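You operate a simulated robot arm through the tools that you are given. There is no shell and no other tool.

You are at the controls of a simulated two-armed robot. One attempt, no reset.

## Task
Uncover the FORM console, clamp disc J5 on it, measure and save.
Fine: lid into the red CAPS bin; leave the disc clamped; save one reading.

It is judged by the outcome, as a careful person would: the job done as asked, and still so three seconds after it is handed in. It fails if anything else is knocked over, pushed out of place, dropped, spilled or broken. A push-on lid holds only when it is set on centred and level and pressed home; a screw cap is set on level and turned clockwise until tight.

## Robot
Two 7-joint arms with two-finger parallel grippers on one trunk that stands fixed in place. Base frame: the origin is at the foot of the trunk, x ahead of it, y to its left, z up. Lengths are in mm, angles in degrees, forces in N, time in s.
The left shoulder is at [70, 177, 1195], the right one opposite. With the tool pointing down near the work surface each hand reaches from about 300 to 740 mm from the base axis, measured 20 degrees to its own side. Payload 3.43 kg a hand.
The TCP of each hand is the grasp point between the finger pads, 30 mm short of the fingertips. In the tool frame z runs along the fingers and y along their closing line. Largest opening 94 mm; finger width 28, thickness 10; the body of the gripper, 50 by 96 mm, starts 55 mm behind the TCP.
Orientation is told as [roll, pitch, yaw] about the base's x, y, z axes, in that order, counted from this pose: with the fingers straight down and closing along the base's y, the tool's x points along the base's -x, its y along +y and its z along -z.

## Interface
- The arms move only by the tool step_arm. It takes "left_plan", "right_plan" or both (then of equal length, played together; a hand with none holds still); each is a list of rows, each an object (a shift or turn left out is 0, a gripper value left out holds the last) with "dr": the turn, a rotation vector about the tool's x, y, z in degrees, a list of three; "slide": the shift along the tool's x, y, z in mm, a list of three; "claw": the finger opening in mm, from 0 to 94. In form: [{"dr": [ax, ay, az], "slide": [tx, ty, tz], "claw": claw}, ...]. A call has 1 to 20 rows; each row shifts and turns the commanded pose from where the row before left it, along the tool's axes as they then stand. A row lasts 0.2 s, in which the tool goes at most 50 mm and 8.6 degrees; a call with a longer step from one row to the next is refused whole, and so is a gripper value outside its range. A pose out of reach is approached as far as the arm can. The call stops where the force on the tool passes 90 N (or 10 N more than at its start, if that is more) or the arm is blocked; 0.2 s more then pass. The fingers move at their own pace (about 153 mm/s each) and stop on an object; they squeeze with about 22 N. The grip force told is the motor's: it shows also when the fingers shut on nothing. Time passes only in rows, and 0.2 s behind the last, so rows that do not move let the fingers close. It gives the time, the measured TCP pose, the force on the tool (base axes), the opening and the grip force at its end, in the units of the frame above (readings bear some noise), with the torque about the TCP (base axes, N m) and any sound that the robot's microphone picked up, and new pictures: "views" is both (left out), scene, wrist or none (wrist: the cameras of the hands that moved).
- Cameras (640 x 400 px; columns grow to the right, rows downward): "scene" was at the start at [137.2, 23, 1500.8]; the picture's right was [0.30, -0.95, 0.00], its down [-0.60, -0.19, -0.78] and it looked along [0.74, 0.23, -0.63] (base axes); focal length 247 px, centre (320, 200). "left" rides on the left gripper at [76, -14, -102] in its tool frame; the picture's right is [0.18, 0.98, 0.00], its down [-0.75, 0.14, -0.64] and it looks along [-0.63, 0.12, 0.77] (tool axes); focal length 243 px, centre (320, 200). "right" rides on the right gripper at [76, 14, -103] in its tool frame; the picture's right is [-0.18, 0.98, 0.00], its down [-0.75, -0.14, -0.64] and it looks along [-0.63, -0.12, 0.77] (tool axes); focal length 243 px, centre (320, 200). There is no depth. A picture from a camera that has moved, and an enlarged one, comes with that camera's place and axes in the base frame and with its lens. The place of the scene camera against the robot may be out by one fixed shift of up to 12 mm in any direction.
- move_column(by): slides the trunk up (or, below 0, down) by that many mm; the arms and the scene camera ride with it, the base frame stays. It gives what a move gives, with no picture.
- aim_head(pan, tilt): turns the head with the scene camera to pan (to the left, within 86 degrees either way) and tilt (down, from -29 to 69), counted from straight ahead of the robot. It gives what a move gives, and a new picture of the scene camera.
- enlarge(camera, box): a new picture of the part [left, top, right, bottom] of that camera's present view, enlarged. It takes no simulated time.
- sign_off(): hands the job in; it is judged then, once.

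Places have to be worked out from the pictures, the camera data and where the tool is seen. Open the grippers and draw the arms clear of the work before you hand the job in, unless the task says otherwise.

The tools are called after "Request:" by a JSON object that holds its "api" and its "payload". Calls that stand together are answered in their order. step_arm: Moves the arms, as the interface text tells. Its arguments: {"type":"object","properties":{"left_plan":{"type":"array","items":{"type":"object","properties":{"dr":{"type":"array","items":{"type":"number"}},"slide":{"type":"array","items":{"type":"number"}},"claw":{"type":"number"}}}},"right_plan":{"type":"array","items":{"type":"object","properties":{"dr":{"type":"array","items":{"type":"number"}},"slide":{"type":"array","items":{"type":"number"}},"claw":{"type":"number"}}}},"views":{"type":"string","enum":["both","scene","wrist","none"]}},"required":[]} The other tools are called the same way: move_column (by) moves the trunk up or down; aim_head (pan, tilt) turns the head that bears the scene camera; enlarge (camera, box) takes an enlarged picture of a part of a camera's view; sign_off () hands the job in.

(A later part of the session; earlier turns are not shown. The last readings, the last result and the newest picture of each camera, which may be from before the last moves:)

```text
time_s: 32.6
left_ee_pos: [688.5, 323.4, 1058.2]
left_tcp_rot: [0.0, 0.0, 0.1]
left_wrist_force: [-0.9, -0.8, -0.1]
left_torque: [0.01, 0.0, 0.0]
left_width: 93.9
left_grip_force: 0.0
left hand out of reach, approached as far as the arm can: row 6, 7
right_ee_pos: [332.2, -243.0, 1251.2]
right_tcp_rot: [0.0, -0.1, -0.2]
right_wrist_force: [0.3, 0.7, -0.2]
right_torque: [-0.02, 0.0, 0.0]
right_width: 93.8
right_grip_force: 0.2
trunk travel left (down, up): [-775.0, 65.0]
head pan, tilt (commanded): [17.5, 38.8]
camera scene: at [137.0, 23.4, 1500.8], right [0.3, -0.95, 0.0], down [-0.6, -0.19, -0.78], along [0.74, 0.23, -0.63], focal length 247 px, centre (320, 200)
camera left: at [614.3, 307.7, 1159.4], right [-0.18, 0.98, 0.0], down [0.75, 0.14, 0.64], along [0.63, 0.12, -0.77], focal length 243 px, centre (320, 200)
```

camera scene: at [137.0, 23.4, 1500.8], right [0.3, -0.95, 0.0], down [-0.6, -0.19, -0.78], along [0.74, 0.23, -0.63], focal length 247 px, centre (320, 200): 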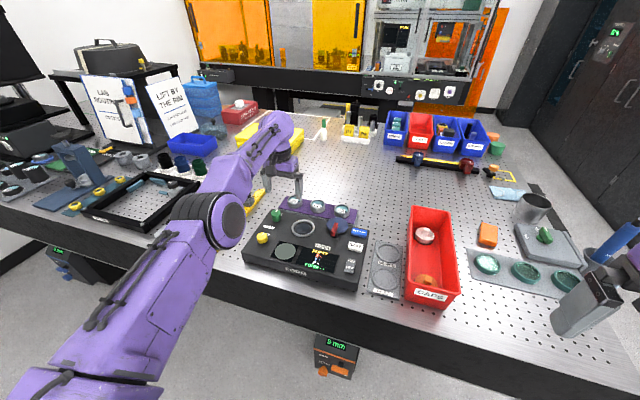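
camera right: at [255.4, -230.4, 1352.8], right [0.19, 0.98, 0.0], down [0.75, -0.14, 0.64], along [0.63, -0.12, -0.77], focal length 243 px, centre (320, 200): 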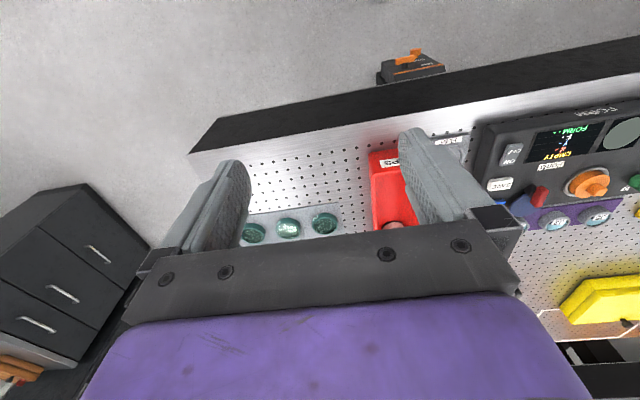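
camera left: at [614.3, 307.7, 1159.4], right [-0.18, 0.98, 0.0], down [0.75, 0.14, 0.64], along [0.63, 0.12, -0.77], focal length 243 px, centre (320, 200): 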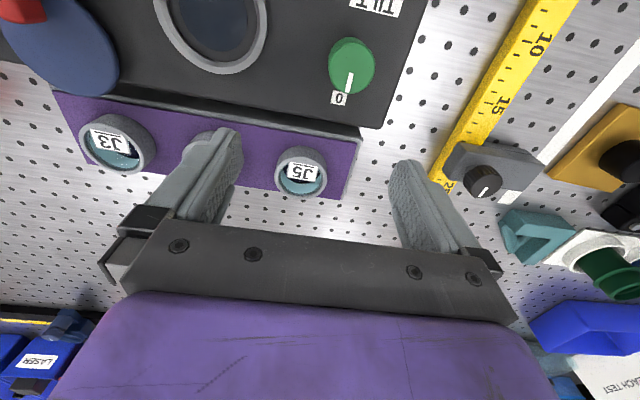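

J5 sits at ≈(740.5, 314.7). Straight-down reach ends ~50 mm short, so I'll tilt the fingers 20° forward (about the base y axis, keeping the closing line level) and then move over J5 at a safe height with the opening narrowed to 76.

Request:
{"api": "step_arm", "payload": {"left_plan": [{"dr": [0, -6.67, 0], "claw": 76}, {"dr": [0, -6.67, 0]}, {"dr": [0, -6.66, 0]}, {"slide": [-17.4, -4.3, 15.9]}, {"slide": [-17.4, -4.3, 15.9]}, {}, {}], "views": "both"}}

Request:
{"api": "enlarge", "payload": {"camera": "left", "box": [220, 100, 420, 225]}}

Request:
{"api": "enlarge", "payload": {"camera": "scene", "box": [250, 160, 370, 250]}}

```text
time_s: 34.2
left_ee_pos: [733.6, 312.3, 1040.3]
left_tcp_rot: [0.0, -20.0, 0.0]
left_wrist_force: [-0.4, 0.2, 0.5]
left_torque: [0.02, -0.02, -0.04]
left_width: 76.0
left_grip_force: 0.2
right_ee_pos: [332.0, -243.4, 1250.3]
right_tcp_rot: [0.2, -0.1, -0.1]
right_wrist_force: [-0.2, -0.1, 0.1]
right_torque: [0.0, -0.03, 0.0]
right_width: 94.0
right_grip_force: 0.1
trunk travel left (down, up): [-775.0, 65.0]
head pan, tilt (commanded): [17.5, 38.8]
camera scene: at [137.4, 22.7, 1500.8], right [0.3, -0.95, 0.0], down [-0.6, -0.19, -0.78], along [0.74, 0.23, -0.63], focal length 247 px, centre (320, 200)
camera left: at [627.7, 297.8, 1109.5], right [-0.17, 0.98, -0.06], down [0.49, 0.14, 0.86], along [0.86, 0.12, -0.5], focal length 243 px, centre (320, 200)
```

scene: 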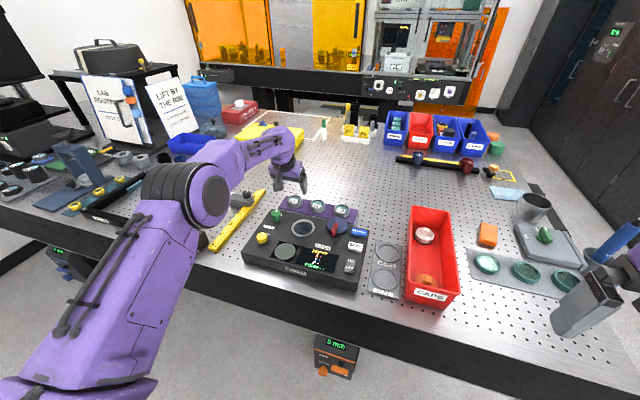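
left: 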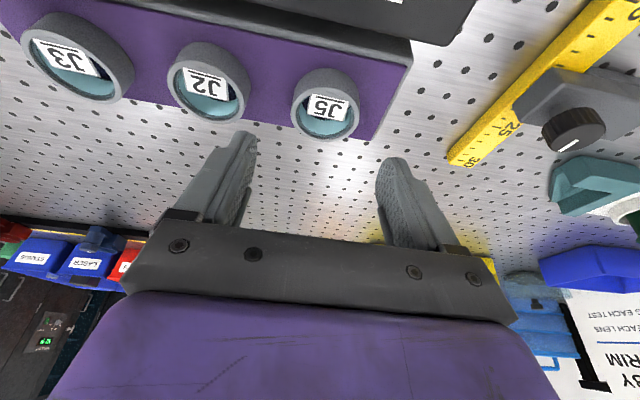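

```text
3.20 times, centred on (320, 162) of left
camera zoom: at [627.7, 297.8, 1109.5], right [-0.17, 0.98, -0.06], down [0.49, 0.14, 0.86], along [0.86, 0.12, -0.5], focal length 776 px, centre (320, 320)
```

zoom: 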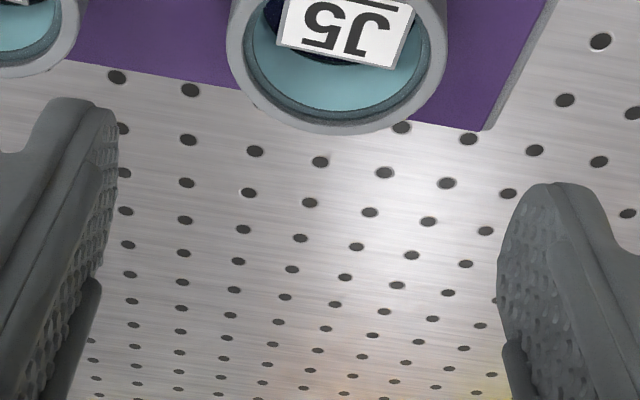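

```text
4.44 times, centred on (310, 205) of scene
camera zoom: at [137.4, 22.7, 1500.8], right [0.3, -0.95, 0.0], down [-0.6, -0.19, -0.78], along [0.74, 0.23, -0.63], focal length 1098 px, centre (364, 178)
```

zoom: 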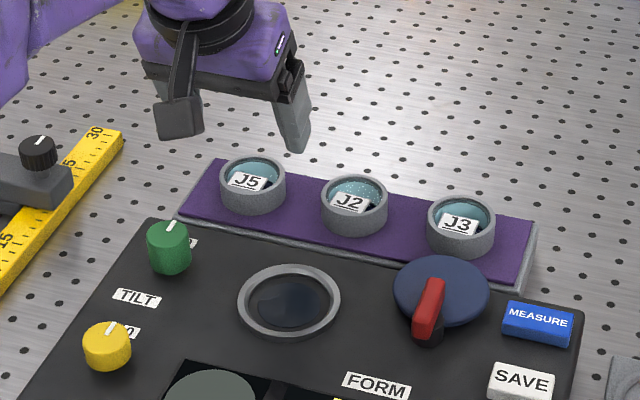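

The ring is centred at ≈(741, 315) and I'm 8 mm short of it in x as planned for the tilted pads. I'll lower vertically to about z=1001 and check.

Request:
{"api": "step_arm", "payload": {"left_plan": [{"slide": [4.45, 0, 12.2]}, {"slide": [4.45, 0, 12.2]}, {"slide": [4.45, 0, 12.2]}, {}, {}], "views": "both"}}

Request:
{"api": "enlarge", "payload": {"camera": "left", "box": [220, 80, 420, 205]}}

Request:
{"api": "enlarge", "payload": {"camera": "scene", "box": [260, 170, 360, 240]}}

```text
time_s: 35.4
left_ee_pos: [733.8, 312.6, 1000.2]
left_tcp_rot: [0.0, -19.9, 0.0]
left_wrist_force: [1.1, -0.6, 0.0]
left_torque: [-0.04, 0.02, 0.0]
left_width: 76.0
left_grip_force: 0.0
right_ee_pos: [332.8, -242.7, 1250.0]
right_tcp_rot: [0.0, -0.1, -0.2]
right_wrist_force: [-0.7, 0.4, 0.5]
right_torque: [0.01, 0.0, 0.0]
right_width: 94.0
right_grip_force: 0.0
trunk travel left (down, up): [-775.0, 65.0]
head pan, tilt (commanded): [17.5, 38.8]
camera scene: at [137.3, 22.8, 1500.8], right [0.3, -0.95, 0.0], down [-0.6, -0.19, -0.78], along [0.74, 0.23, -0.63], focal length 247 px, centre (320, 200)
camera left: at [628.0, 298.2, 1069.6], right [-0.17, 0.98, -0.06], down [0.49, 0.14, 0.86], along [0.86, 0.12, -0.5], focal length 243 px, centre (320, 200)
```

scene: 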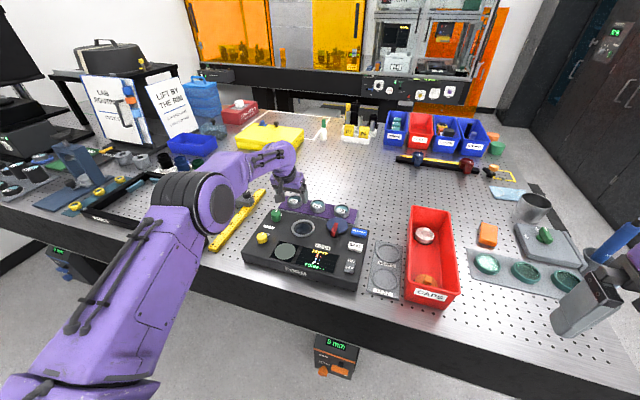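
left: 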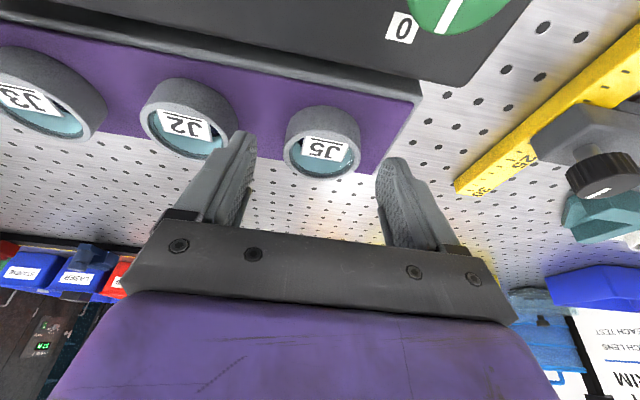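

```text
3.20 times, centred on (320, 142) of left
camera zoom: at [628.0, 298.2, 1069.6], right [-0.17, 0.98, -0.06], down [0.49, 0.14, 0.86], along [0.86, 0.12, -0.5], focal length 776 px, centre (320, 384)
```

zoom: 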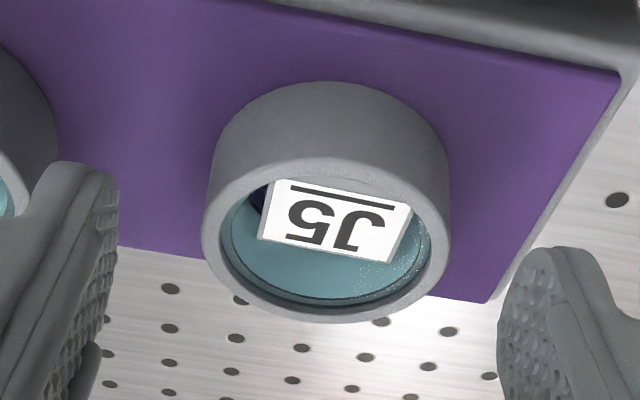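

```text
5.71 times, centred on (310, 205) of scene
camera zoom: at [137.3, 22.8, 1500.8], right [0.3, -0.95, 0.0], down [-0.6, -0.19, -0.78], along [0.74, 0.23, -0.63], focal length 1411 px, centre (377, 171)
```

zoom: 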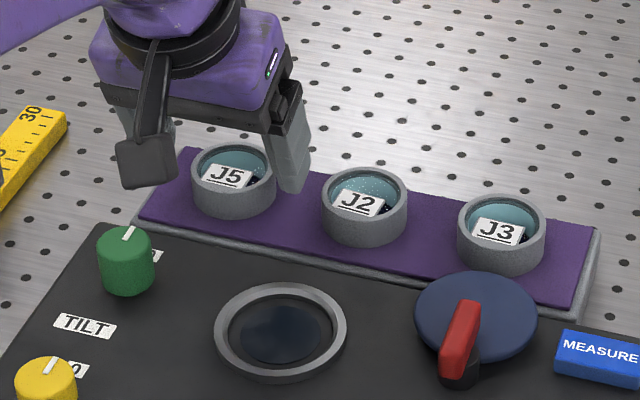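

Fingers are straddling J5 above the ring (top z≈971). I'll go down the last 12 mm, nudging 1.5 mm in +y, then check before closing.

Request:
{"api": "step_arm", "payload": {"left_plan": [{"slide": [2.05, 0.8, 5.65]}, {"slide": [2.05, 0.7, 5.65]}, {}, {}], "views": "both"}}

Request:
{"api": "enlarge", "payload": {"camera": "left", "box": [220, 80, 420, 205]}}

Request:
{"api": "enlarge", "payload": {"camera": "scene", "box": [270, 180, 350, 230]}}

```text
time_s: 36.4
left_ee_pos: [734.3, 313.4, 989.4]
left_tcp_rot: [0.0, -20.1, 0.0]
left_wrist_force: [-1.0, -0.2, -0.7]
left_torque: [0.02, 0.0, -0.02]
left_width: 75.8
left_grip_force: 0.1
right_ee_pos: [332.4, -242.3, 1250.5]
right_tcp_rot: [0.1, -0.1, -0.3]
right_wrist_force: [0.7, 0.6, 0.3]
right_torque: [0.01, -0.01, 0.0]
right_width: 94.3
right_grip_force: 0.0
trunk travel left (down, up): [-775.0, 65.0]
head pan, tilt (commanded): [17.5, 38.8]
camera scene: at [137.2, 22.8, 1500.8], right [0.3, -0.95, 0.0], down [-0.6, -0.19, -0.78], along [0.74, 0.23, -0.63], focal length 247 px, centre (320, 200)
camera left: at [628.3, 300.2, 1058.2], right [-0.17, 0.98, -0.06], down [0.49, 0.14, 0.86], along [0.86, 0.12, -0.5], focal length 243 px, centre (320, 200)
```

scene: 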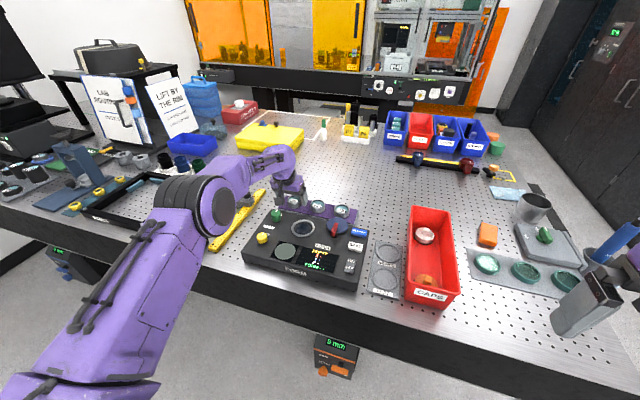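
left: 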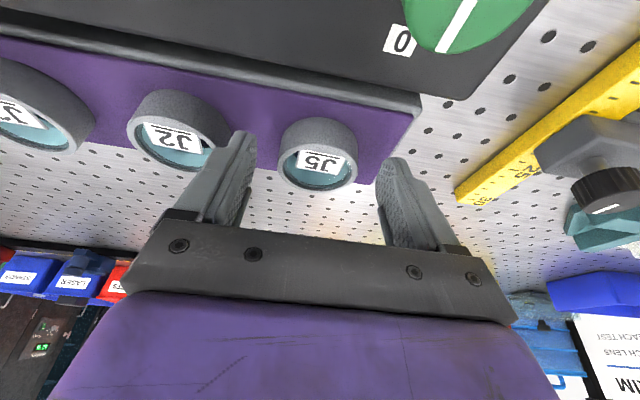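

```text
3.20 times, centred on (320, 142) of left
camera zoom: at [628.3, 300.2, 1058.2], right [-0.17, 0.98, -0.06], down [0.49, 0.14, 0.86], along [0.86, 0.12, -0.5], focal length 776 px, centre (320, 384)
```

zoom: 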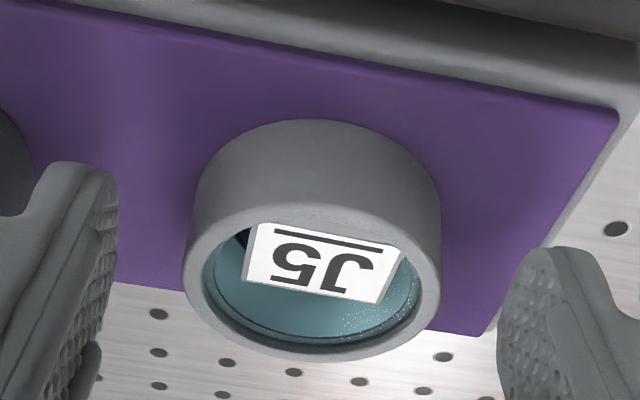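

```text
8.00 times, centred on (310, 205) of scene
camera zoom: at [137.2, 22.8, 1500.8], right [0.3, -0.95, 0.0], down [-0.6, -0.19, -0.78], along [0.74, 0.23, -0.63], focal length 1976 px, centre (400, 160)
```

zoom: 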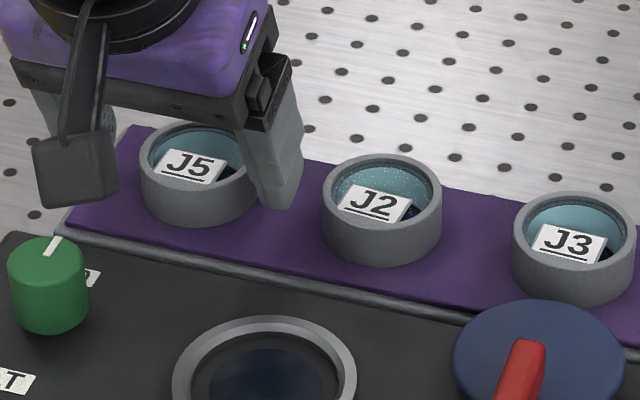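

The ring sits between the pads with about 12 mm overlap, well centred. Closing on J5.

Request:
{"api": "step_arm", "payload": {"left_plan": [{"claw": 60}, {"claw": 40}, {"claw": 40}, {"claw": 40}], "views": "wrist"}}

Request:
{"api": "enlarge", "payload": {"camera": "left", "box": [220, 80, 420, 205]}}

```text
time_s: 37.4
left_ee_pos: [734.3, 316.1, 989.2]
left_tcp_rot: [0.0, -20.0, 0.0]
left_wrist_force: [0.5, 0.2, -0.7]
left_torque: [-0.01, 0.01, 0.01]
left_width: 50.9
left_grip_force: 22.1
right_ee_pos: [331.7, -244.6, 1249.2]
right_tcp_rot: [0.1, -0.2, -0.3]
right_wrist_force: [0.4, 0.3, -0.9]
right_torque: [0.02, -0.03, -0.01]
right_width: 93.9
right_grip_force: 0.0
trunk travel left (down, up): [-775.0, 65.0]
head pan, tilt (commanded): [17.5, 38.8]
camera left: at [628.3, 300.2, 1058.2], right [-0.17, 0.98, -0.06], down [0.49, 0.14, 0.86], along [0.86, 0.12, -0.5], focal length 243 px, centre (320, 200)
```

left: 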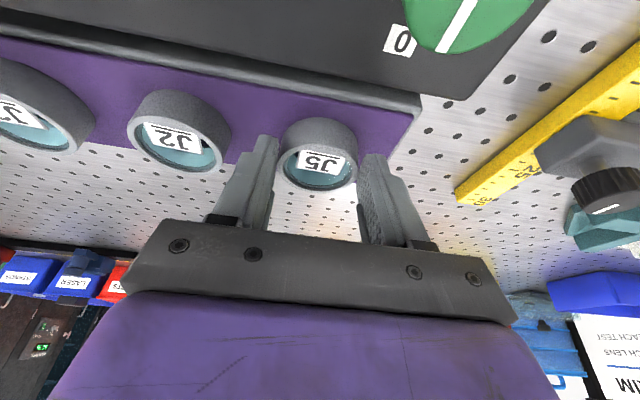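

```text
3.20 times, centred on (320, 142) of left
camera zoom: at [628.3, 300.2, 1058.2], right [-0.17, 0.98, -0.06], down [0.49, 0.14, 0.86], along [0.86, 0.12, -0.5], focal length 776 px, centre (320, 384)
```

zoom: 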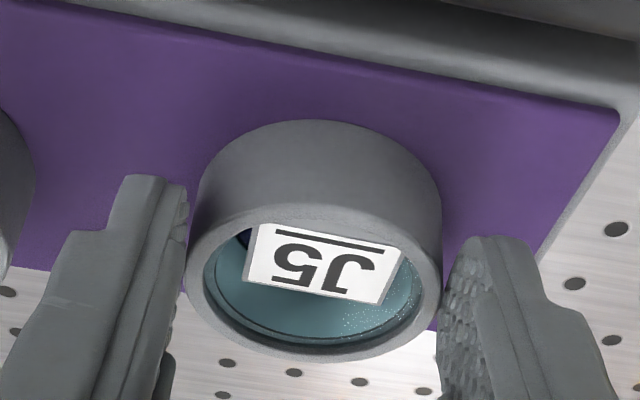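

J5 is gripped at 50.9 mm. I'll lift it 8 mm vertically and check it stays level and only it moved.

Request:
{"api": "step_arm", "payload": {"left_plan": [{"slide": [-1.03, 0, -2.82]}, {"slide": [-1.71, 0, -4.7]}, {}, {}], "views": "wrist"}}

Request:
{"api": "enlarge", "payload": {"camera": "left", "box": [220, 80, 420, 205]}}

Request:
{"api": "enlarge", "payload": {"camera": "scene", "box": [260, 180, 340, 230]}}

```text
time_s: 38.4
left_ee_pos: [734.2, 315.3, 996.3]
left_tcp_rot: [0.0, -20.1, 0.0]
left_wrist_force: [0.3, -0.6, 0.1]
left_torque: [0.03, 0.05, 0.02]
left_width: 51.2
left_grip_force: 22.0
right_ee_pos: [332.2, -243.4, 1250.5]
right_tcp_rot: [0.1, -0.1, -0.3]
right_wrist_force: [-0.8, -0.7, 0.3]
right_torque: [0.0, -0.01, -0.01]
right_width: 94.1
right_grip_force: 0.1
trunk travel left (down, up): [-775.0, 65.0]
head pan, tilt (commanded): [17.5, 38.8]
camera left: at [628.5, 300.6, 1066.0], right [-0.17, 0.98, -0.06], down [0.49, 0.14, 0.86], along [0.86, 0.12, -0.5], focal length 243 px, centre (320, 200)
```

left: 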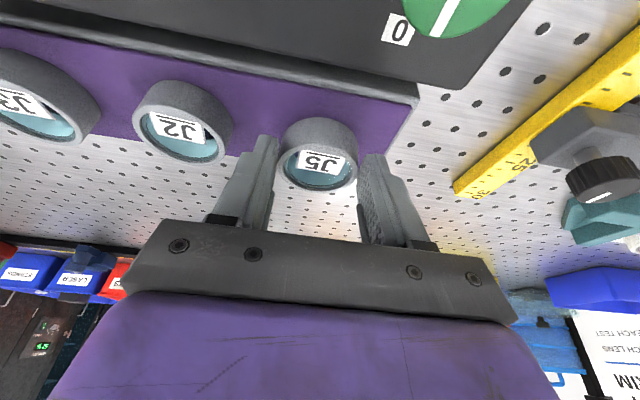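

```text
3.20 times, centred on (320, 142) of left
camera zoom: at [628.5, 300.6, 1066.0], right [-0.17, 0.98, -0.06], down [0.49, 0.14, 0.86], along [0.86, 0.12, -0.5], focal length 776 px, centre (320, 384)
```

zoom: 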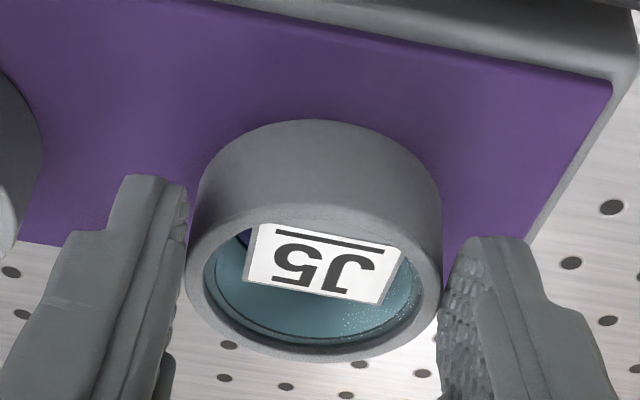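

```text
8.00 times, centred on (300, 205) of scene
camera zoom: at [137.5, 22.9, 1500.8], right [0.3, -0.95, 0.0], down [-0.6, -0.19, -0.78], along [0.74, 0.23, -0.63], focal length 1976 px, centre (480, 160)
```

zoom: 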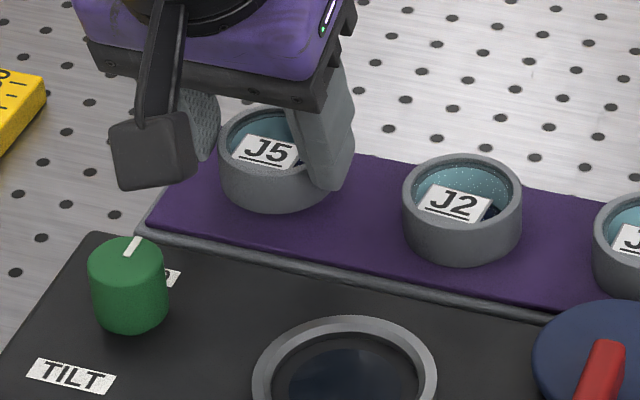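

J5 is lifted and unmoved in the grasp. I'll zoom to fix the ring's exact position relative to the TCP for placing.

Request:
{"api": "enlarge", "payload": {"camera": "left", "box": [268, 112, 364, 172]}}

Request:
{"api": "enlarge", "payload": {"camera": "left", "box": [268, 140, 364, 200]}}

```text
6.67 times, centred on (316, 142) of left
camera zoom: at [628.5, 300.6, 1066.0], right [-0.17, 0.98, -0.06], down [0.49, 0.14, 0.86], along [0.86, 0.12, -0.5], focal length 1618 px, centre (347, 587)
```

zoom: 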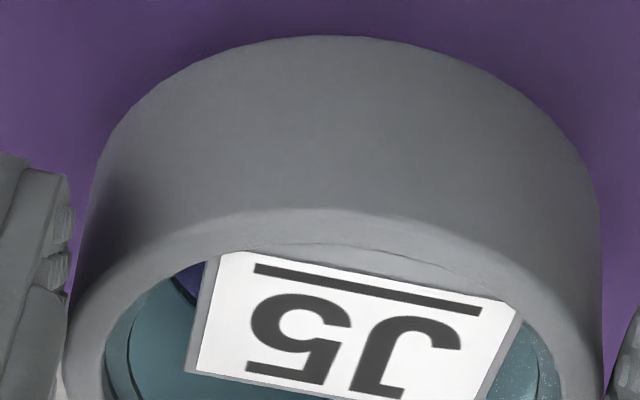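

```text
6.67 times, centred on (316, 170) of left
camera zoom: at [628.5, 300.6, 1066.0], right [-0.17, 0.98, -0.06], down [0.49, 0.14, 0.86], along [0.86, 0.12, -0.5], focal length 1618 px, centre (347, 400)
```

zoom: 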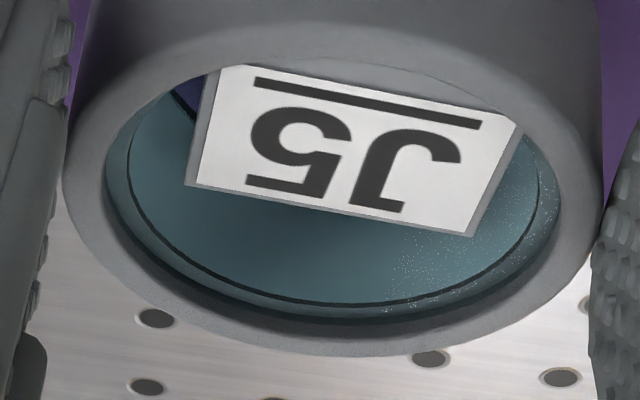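

At this grip height the fingertips would reach below the port's raised rim when seating the disc, so I'll set J5 back down in its place and regrip it higher. First lower the same 8 mm.

Request:
{"api": "step_arm", "payload": {"left_plan": [{"slide": [1.71, 0, 4.7]}, {"slide": [0.93, 0, 2.55]}, {}, {"claw": 66}, {"claw": 66}, {}], "views": "wrist"}}

Request:
{"api": "enlarge", "payload": {"camera": "left", "box": [220, 80, 420, 205]}}

```text
time_s: 39.8
left_ee_pos: [733.9, 316.1, 987.7]
left_tcp_rot: [0.1, -20.1, 0.0]
left_wrist_force: [-0.7, 0.1, 0.7]
left_torque: [0.02, 0.03, 0.02]
left_width: 65.6
left_grip_force: 0.0
right_ee_pos: [332.6, -244.1, 1250.5]
right_tcp_rot: [0.1, -0.1, -0.2]
right_wrist_force: [-0.4, 0.5, -0.3]
right_torque: [0.0, 0.01, 0.01]
right_width: 94.2
right_grip_force: 0.1
trunk travel left (down, up): [-775.0, 65.0]
head pan, tilt (commanded): [17.5, 38.8]
camera left: at [627.3, 301.1, 1058.0], right [-0.17, 0.98, -0.06], down [0.49, 0.14, 0.86], along [0.86, 0.12, -0.5], focal length 243 px, centre (320, 200)
```

left: 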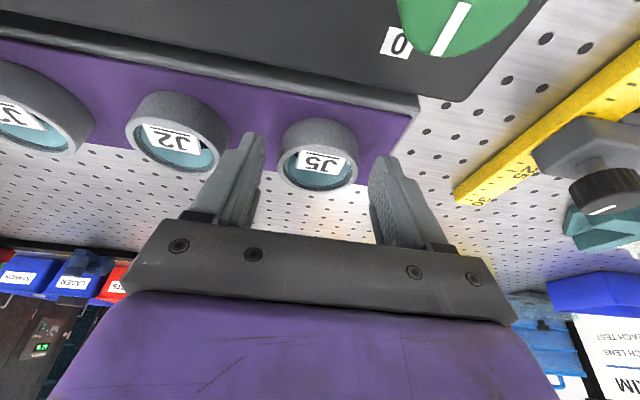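

```text
3.20 times, centred on (320, 142) of left
camera zoom: at [627.3, 301.1, 1058.0], right [-0.17, 0.98, -0.06], down [0.49, 0.14, 0.86], along [0.86, 0.12, -0.5], focal length 776 px, centre (320, 384)
```

zoom: 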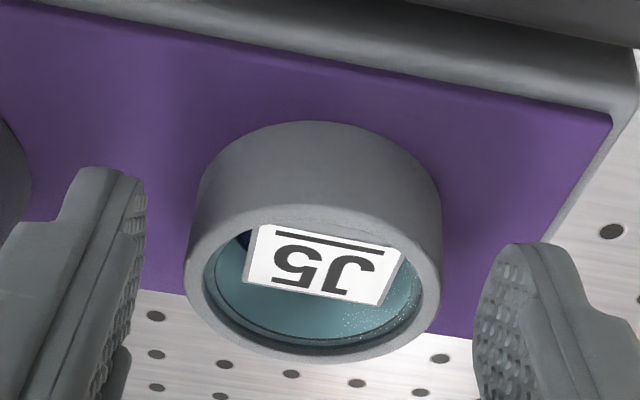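

J5 is back on the rack exactly as before. I'll move the open fingers 7.5 mm forward and 4.5 mm up, so the pads' lowest points bear on the ring's diameter about 11 mm above its base, and close again.

Request:
{"api": "step_arm", "payload": {"left_plan": [{"slide": [-8.59, 0, -1.66]}, {}, {}, {"claw": 55}, {"claw": 40}, {"claw": 40}, {}], "views": "wrist"}}

Request:
{"api": "enlarge", "payload": {"camera": "left", "box": [220, 80, 420, 205]}}

Request:
{"api": "enlarge", "payload": {"camera": "scene", "box": [260, 180, 340, 230]}}

```text
time_s: 41.4
left_ee_pos: [739.9, 316.3, 993.4]
left_tcp_rot: [0.0, -20.1, 0.0]
left_wrist_force: [0.7, -0.5, 0.1]
left_torque: [-0.01, -0.02, -0.02]
left_width: 50.8
left_grip_force: 21.5
right_ee_pos: [331.9, -242.6, 1249.5]
right_tcp_rot: [0.1, -0.1, -0.3]
right_wrist_force: [-0.1, 0.4, -0.1]
right_torque: [0.02, -0.02, 0.02]
right_width: 94.2
right_grip_force: 0.0
trunk travel left (down, up): [-775.0, 65.0]
head pan, tilt (commanded): [17.5, 38.8]
camera left: at [634.7, 301.4, 1062.4], right [-0.17, 0.98, -0.06], down [0.49, 0.14, 0.86], along [0.86, 0.12, -0.5], focal length 243 px, centre (320, 200)
```

left: 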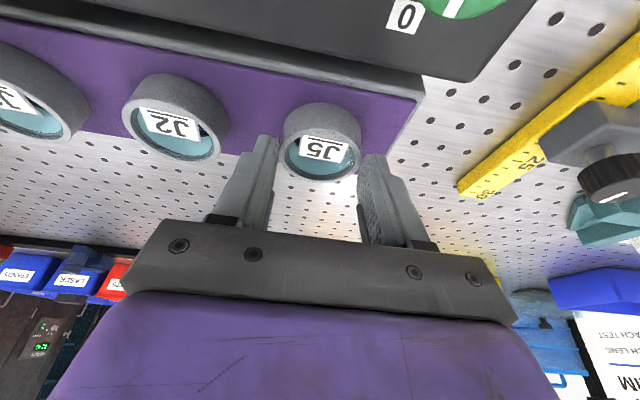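

```text
3.20 times, centred on (320, 142) of left
camera zoom: at [634.7, 301.4, 1062.4], right [-0.17, 0.98, -0.06], down [0.49, 0.14, 0.86], along [0.86, 0.12, -0.5], focal length 776 px, centre (320, 384)
```

zoom: 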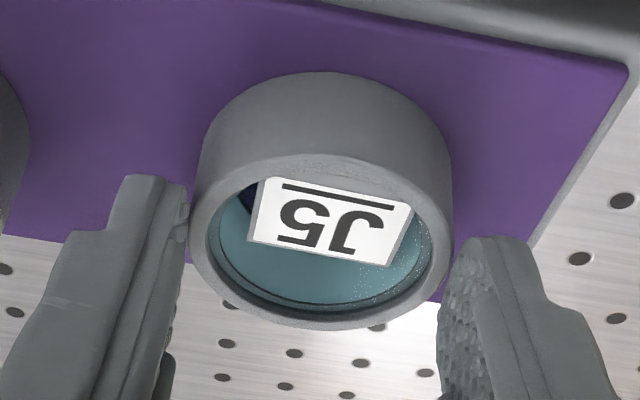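

```text
8.00 times, centred on (300, 205) of scene
camera zoom: at [137.3, 22.7, 1500.8], right [0.3, -0.95, 0.0], down [-0.6, -0.19, -0.78], along [0.74, 0.23, -0.63], focal length 1976 px, centre (480, 160)
```

zoom: 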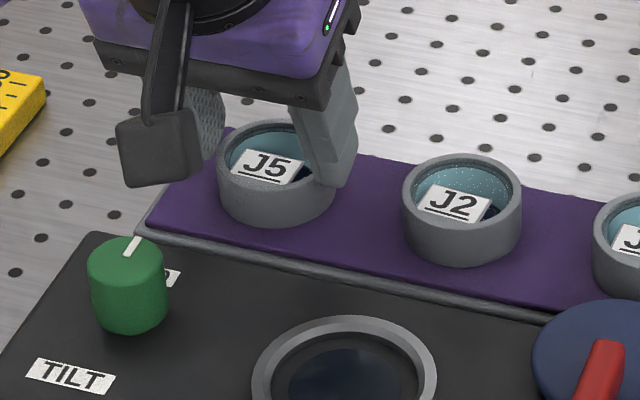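

Regripped at 50.8 mm with the lower part of the ring now exposed below the fingertips. Lift a few millimetres to test the hold.

Request:
{"api": "step_arm", "payload": {"left_plan": [{"slide": [-1.03, 0, -2.82]}, {"slide": [-1.71, 0, -4.7]}, {"slide": [-3.42, 0, -9.4]}, {}, {}], "views": "wrist"}}

Request:
{"api": "enlarge", "payload": {"camera": "left", "box": [220, 80, 420, 205]}}

Request:
{"api": "enlarge", "payload": {"camera": "scene", "box": [260, 170, 340, 220]}}

```text
time_s: 42.6
left_ee_pos: [740.9, 315.5, 1011.0]
left_tcp_rot: [0.0, -20.1, 0.0]
left_wrist_force: [0.2, 0.9, 0.4]
left_torque: [0.03, 0.01, 0.0]
left_width: 50.5
left_grip_force: 21.8
right_ee_pos: [332.2, -242.5, 1250.4]
right_tcp_rot: [0.0, -0.1, -0.3]
right_wrist_force: [0.0, -0.1, 0.2]
right_torque: [-0.04, 0.02, -0.04]
right_width: 93.8
right_grip_force: 0.0
trunk travel left (down, up): [-775.0, 65.0]
head pan, tilt (commanded): [17.5, 38.8]
camera left: at [635.4, 300.4, 1080.3], right [-0.17, 0.98, -0.06], down [0.49, 0.14, 0.86], along [0.86, 0.12, -0.5], focal length 243 px, centre (320, 200)
```

left: 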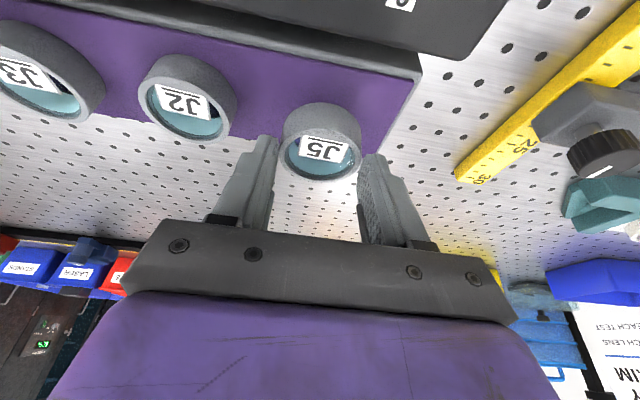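

```text
3.20 times, centred on (320, 142) of left
camera zoom: at [635.4, 300.4, 1080.3], right [-0.17, 0.98, -0.06], down [0.49, 0.14, 0.86], along [0.86, 0.12, -0.5], focal length 776 px, centre (320, 384)
```

zoom: 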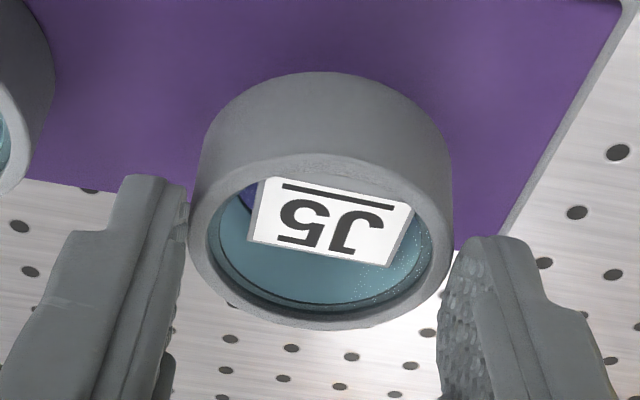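

```text
8.00 times, centred on (300, 195) of scene
camera zoom: at [137.5, 22.9, 1500.8], right [0.3, -0.95, 0.0], down [-0.6, -0.19, -0.78], along [0.74, 0.23, -0.63], focal length 1976 px, centre (480, 240)
```

zoom: 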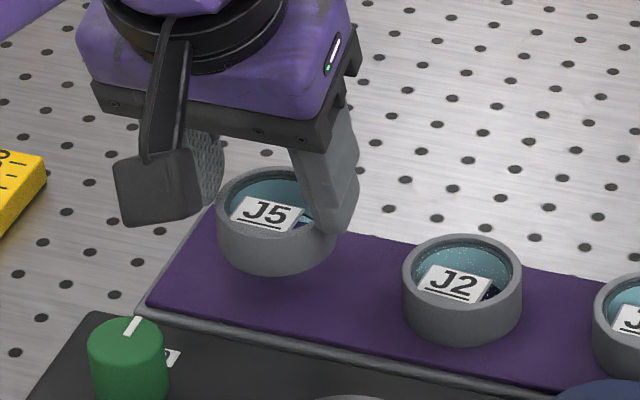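

The hold is firm and level. I'll raise to z≈1045 and carry J5 over to above the port.

Request:
{"api": "step_arm", "payload": {"left_plan": [{"slide": [-5.8, 0, -16]}, {"slide": [-5.8, 0, -16]}, {"slide": [27.2, -19, -9.9]}, {"slide": [27.2, -19, -9.9]}, {"slide": [27.2, -19, -9.9]}, {"slide": [27.1, -19, -9.9]}, {}, {}], "views": "both"}}

Request:
{"api": "enlarge", "payload": {"camera": "left", "box": [220, 50, 420, 175]}}

Request:
{"api": "enlarge", "payload": {"camera": "scene", "box": [250, 180, 370, 255]}}

```text
time_s: 44.4
left_ee_pos: [626.0, 238.3, 1045.4]
left_tcp_rot: [0.0, -20.0, 0.1]
left_wrist_force: [-0.5, 0.4, -1.0]
left_torque: [0.0, 0.04, -0.01]
left_width: 50.8
left_grip_force: 22.2
right_ee_pos: [332.6, -242.6, 1248.8]
right_tcp_rot: [0.0, -0.1, -0.2]
right_wrist_force: [-0.9, 0.8, 0.7]
right_torque: [-0.01, 0.01, -0.02]
right_width: 94.2
right_grip_force: 0.2
trunk travel left (down, up): [-775.0, 65.0]
head pan, tilt (commanded): [17.5, 38.8]
camera scene: at [137.8, 23.2, 1500.7], right [0.3, -0.95, 0.0], down [-0.6, -0.19, -0.78], along [0.74, 0.23, -0.63], focal length 247 px, centre (320, 200)
camera left: at [520.1, 223.9, 1114.6], right [-0.17, 0.98, -0.06], down [0.49, 0.14, 0.86], along [0.86, 0.12, -0.5], focal length 243 px, centre (320, 200)
```

scene: 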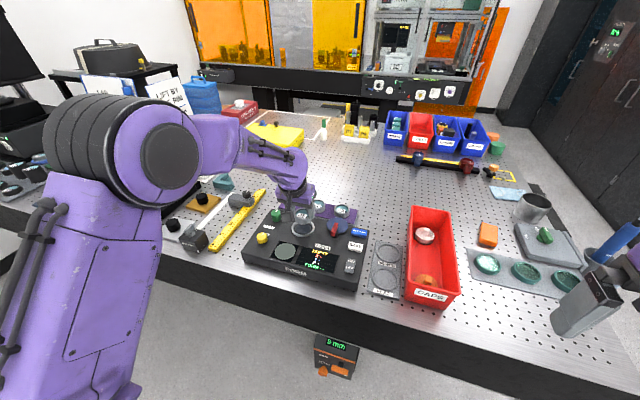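
left: 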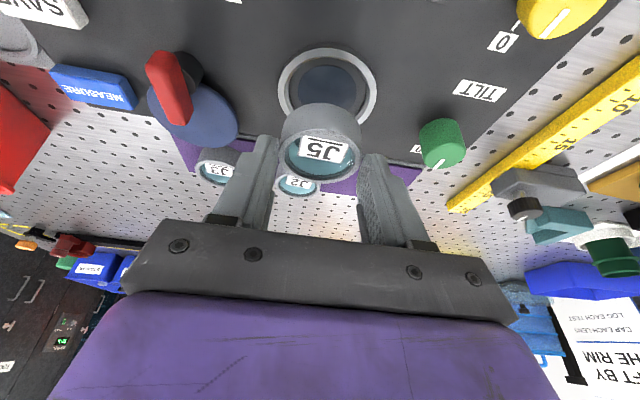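

```text
3.20 times, centred on (320, 112) of left
camera zoom: at [520.1, 223.9, 1114.6], right [-0.17, 0.98, -0.06], down [0.49, 0.14, 0.86], along [0.86, 0.12, -0.5], focal length 776 px, centre (320, 480)
```

zoom: 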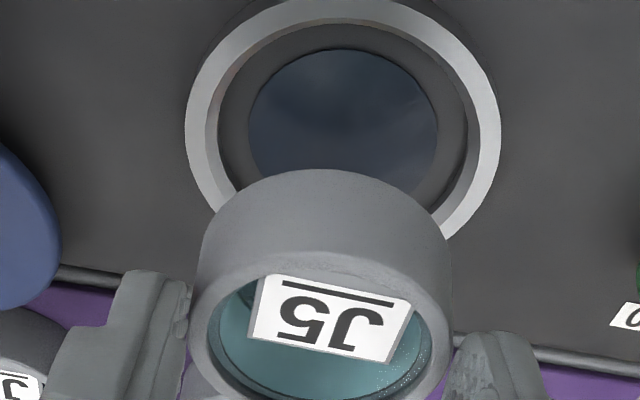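

```text
5.33 times, centred on (310, 218) of scene
camera zoom: at [137.8, 23.2, 1500.7], right [0.3, -0.95, 0.0], down [-0.6, -0.19, -0.78], along [0.74, 0.23, -0.63], focal length 1317 px, centre (373, 107)
```

zoom: 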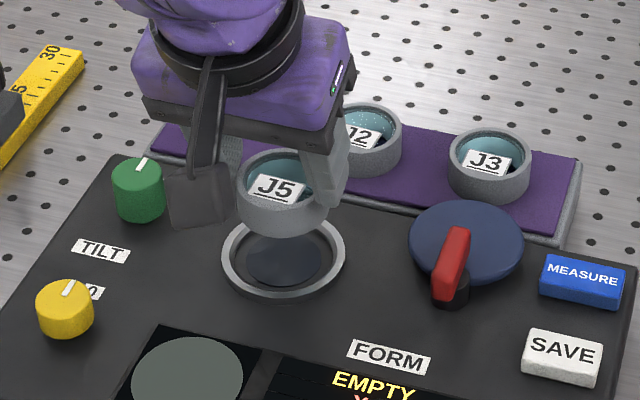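

J5 is roughly over the port. I'll correct 1.5 mm in +y and descend until the ring's base is several mm above the port rim, then compare gaps directly.

Request:
{"api": "step_arm", "payload": {"left_plan": [{"slide": [5.7, 1.5, 15.7]}, {"slide": [5.7, 0, 15.7]}, {}, {}], "views": "both"}}

Request:
{"api": "enlarge", "payload": {"camera": "left", "box": [260, 70, 380, 145]}}

Request:
{"api": "enlarge", "payload": {"camera": "scene", "box": [275, 205, 339, 245]}}

```text
time_s: 45.4
left_ee_pos: [625.4, 239.6, 1013.1]
left_tcp_rot: [0.0, -20.0, -0.1]
left_wrist_force: [-0.1, -0.4, -0.6]
left_torque: [-0.01, 0.0, 0.04]
left_width: 51.0
left_grip_force: 22.0
right_ee_pos: [333.5, -242.7, 1250.3]
right_tcp_rot: [0.1, -0.1, -0.3]
right_wrist_force: [0.0, -1.1, -0.6]
right_torque: [-0.01, -0.04, -0.02]
right_width: 93.9
right_grip_force: 0.0
trunk travel left (down, up): [-775.0, 65.0]
head pan, tilt (commanded): [17.5, 38.8]
camera scene: at [137.7, 23.0, 1500.7], right [0.3, -0.95, 0.0], down [-0.6, -0.19, -0.78], along [0.74, 0.23, -0.63], focal length 247 px, centre (320, 200)
camera left: at [519.2, 225.0, 1082.3], right [-0.17, 0.98, -0.06], down [0.49, 0.14, 0.86], along [0.86, 0.12, -0.5], focal length 243 px, centre (320, 200)
```

scene: 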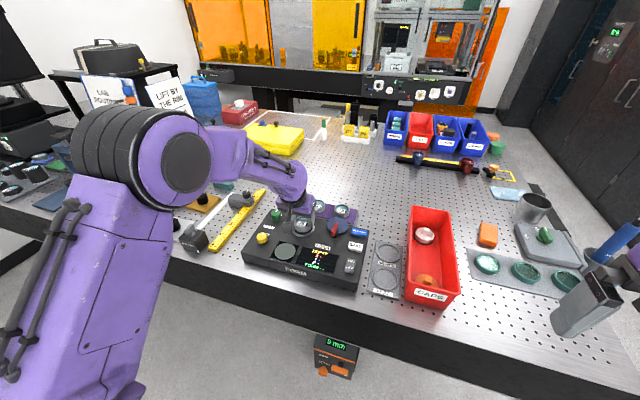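
left: 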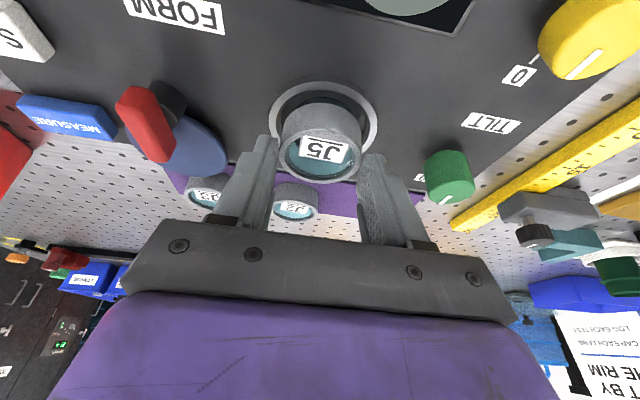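

```text
5.33 times, centred on (320, 108) of left
camera zoom: at [519.2, 225.0, 1082.3], right [-0.17, 0.98, -0.06], down [0.49, 0.14, 0.86], along [0.86, 0.12, -0.5], focal length 1294 px, centre (320, 693)
```

zoom: 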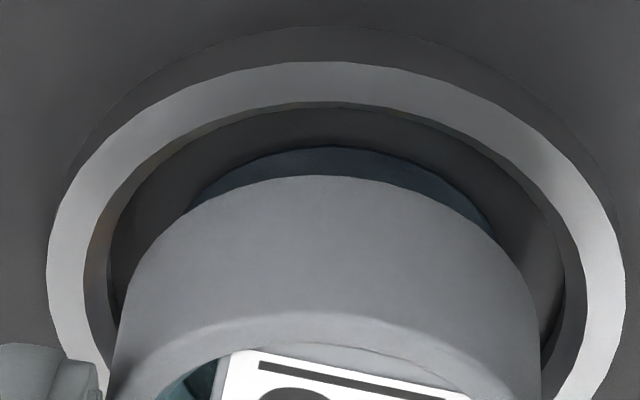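

```text
10.00 times, centred on (307, 225) of scene
camera zoom: at [137.7, 23.0, 1500.7], right [0.3, -0.95, 0.0], down [-0.6, -0.19, -0.78], along [0.74, 0.23, -0.63], focal length 2469 px, centre (450, -50)
```

zoom: 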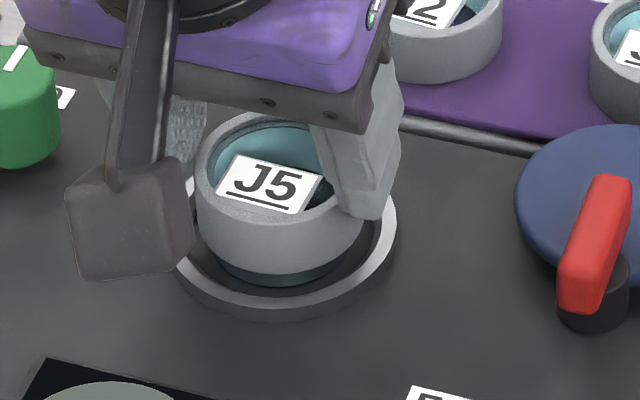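

The wrist view suggests the port centre is ~3–4 mm further in x than the ring. I'll zoom more from the scene camera to confirm before lowering.

Request:
{"api": "enlarge", "payload": {"camera": "scene", "box": [288, 214, 320, 240]}}

Request:
{"api": "enlarge", "payload": {"camera": "left", "box": [262, 74, 326, 114]}}

Request:
{"api": "enlarge", "payload": {"camera": "left", "box": [318, 84, 382, 144]}}

```text
15.38 times, centred on (304, 227) of scene
camera zoom: at [137.7, 23.0, 1500.7], right [0.3, -0.95, 0.0], down [-0.6, -0.19, -0.78], along [0.74, 0.23, -0.63], focal length 3799 px, centre (566, -215)
```

zoom: 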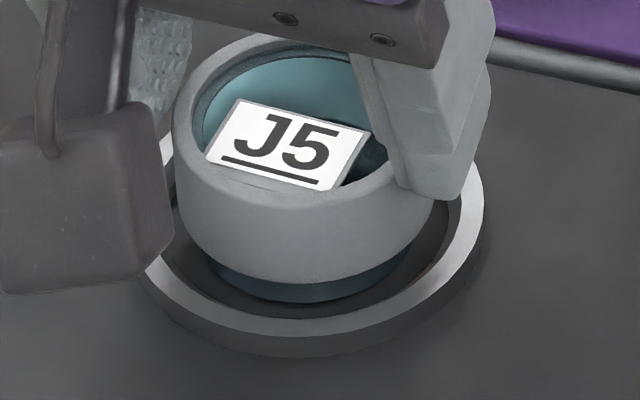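

```text
10.00 times, centred on (294, 94) of left
camera zoom: at [519.2, 225.0, 1082.3], right [-0.17, 0.98, -0.06], down [0.49, 0.14, 0.86], along [0.86, 0.12, -0.5], focal length 2426 px, centre (580, 1260)
```

zoom: 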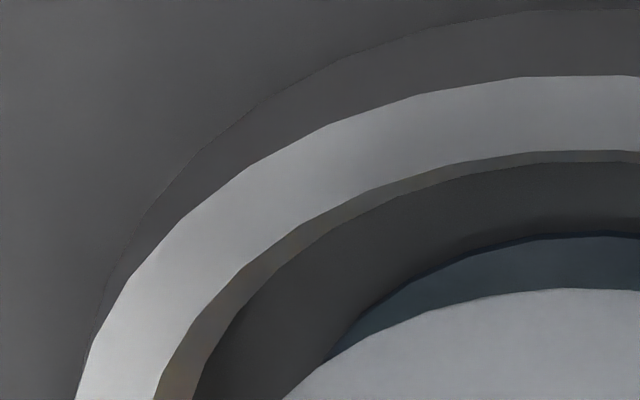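

```text
6.67 times, centred on (350, 114) of left
camera zoom: at [519.2, 225.0, 1082.3], right [-0.17, 0.98, -0.06], down [0.49, 0.14, 0.86], along [0.86, 0.12, -0.5], focal length 1618 px, centre (120, 773)
```

zoom: 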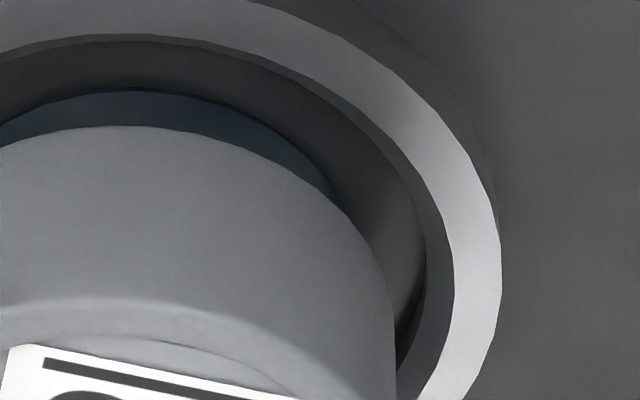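

Combining both cameras, the ring base is ~4 mm above the rim and nearly centred. I'll lower 3 mm and recheck the gaps all round.

Request:
{"api": "step_arm", "payload": {"left_plan": [{"slide": [1.03, 0.4, 2.82]}, {}, {}], "views": "none"}}

Request:
{"api": "enlarge", "payload": {"camera": "scene", "box": [288, 214, 320, 240]}}

Request:
{"api": "enlarge", "payload": {"camera": "left", "box": [260, 80, 380, 155]}}

```text
time_s: 46.2
left_ee_pos: [625.3, 240.8, 1009.9]
left_tcp_rot: [0.0, -19.9, -0.1]
left_wrist_force: [-0.1, -0.5, -0.9]
left_torque: [0.01, 0.03, 0.05]
left_width: 50.8
left_grip_force: 22.0
right_ee_pos: [331.5, -242.8, 1250.4]
right_tcp_rot: [0.1, -0.1, -0.2]
right_wrist_force: [-0.2, -0.1, 0.1]
right_torque: [0.0, -0.02, 0.0]
right_width: 93.8
right_grip_force: 0.0
trunk travel left (down, up): [-775.0, 65.0]
head pan, tilt (commanded): [17.5, 38.8]
```

```text
15.38 times, centred on (304, 227) of scene
camera zoom: at [137.3, 22.8, 1500.8], right [0.3, -0.95, 0.0], down [-0.6, -0.19, -0.78], along [0.74, 0.23, -0.63], focal length 3799 px, centre (566, -215)
```

zoom: 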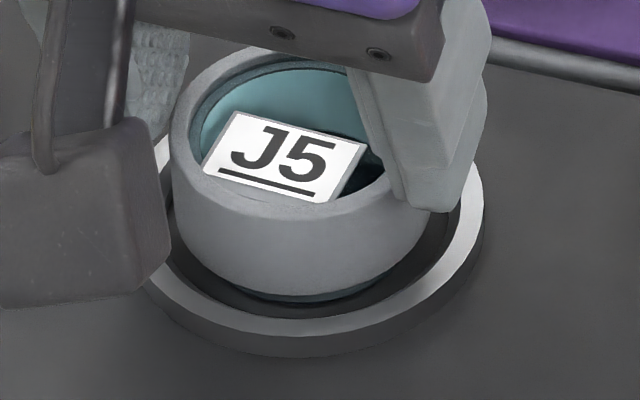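

```text
5.33 times, centred on (320, 118) of left
camera zoom: at [518.9, 225.6, 1079.0], right [-0.17, 0.98, -0.06], down [0.49, 0.14, 0.86], along [0.86, 0.12, -0.5], focal length 1294 px, centre (320, 640)
```

zoom: 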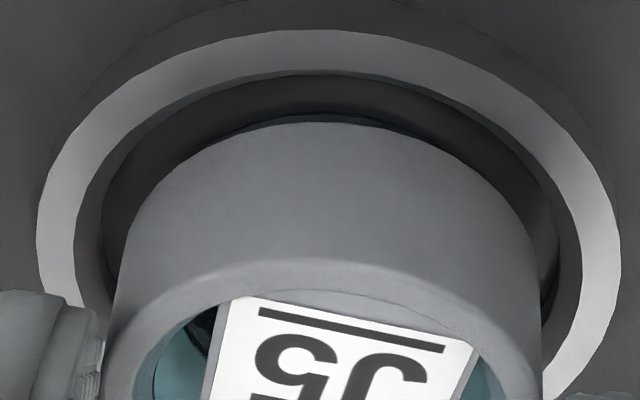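

For any plausible height the ring's near edge lies inside the bore, so it's safe to continue. I'll lower 4 mm more in small steps, watching force.

Request:
{"api": "step_arm", "payload": {"left_plan": [{"slide": [0.68, 0, 1.88]}, {"slide": [0.68, 0, 1.88]}, {}], "views": "none"}}

Request:
{"api": "enlarge", "payload": {"camera": "scene", "box": [288, 214, 320, 240]}}

Request:
{"api": "enlarge", "payload": {"camera": "left", "box": [260, 80, 380, 155]}}

```text
time_s: 47.0
left_ee_pos: [624.8, 241.7, 1004.8]
left_tcp_rot: [0.0, -19.9, 0.0]
left_wrist_force: [0.7, 0.2, -0.9]
left_torque: [0.0, 0.0, 0.03]
left_width: 50.7
left_grip_force: 22.2
right_ee_pos: [333.1, -243.3, 1250.2]
right_tcp_rot: [0.1, -0.1, -0.2]
right_wrist_force: [-0.2, 0.7, 0.7]
right_torque: [0.02, 0.01, -0.01]
right_width: 93.8
right_grip_force: 0.2
trunk travel left (down, up): [-775.0, 65.0]
head pan, tilt (commanded): [17.5, 38.8]
```

```text
15.38 times, centred on (304, 227) of scene
camera zoom: at [137.3, 22.8, 1500.8], right [0.3, -0.95, 0.0], down [-0.6, -0.19, -0.78], along [0.74, 0.23, -0.63], focal length 3799 px, centre (566, -215)
```

zoom: 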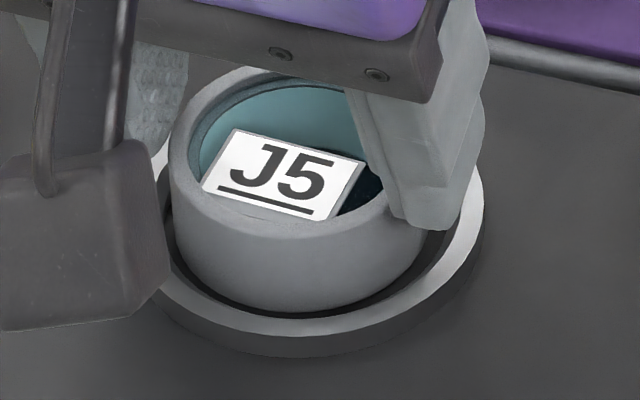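

```text
5.33 times, centred on (320, 118) of left
camera zoom: at [519.0, 226.2, 1073.9], right [-0.17, 0.98, -0.06], down [0.49, 0.14, 0.86], along [0.86, 0.12, -0.5], focal length 1294 px, centre (320, 640)
```

zoom: 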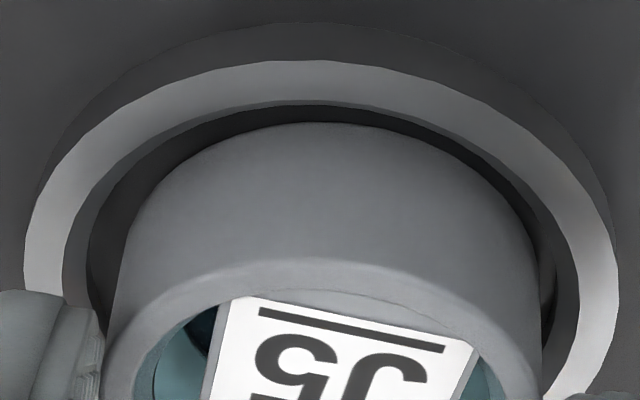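

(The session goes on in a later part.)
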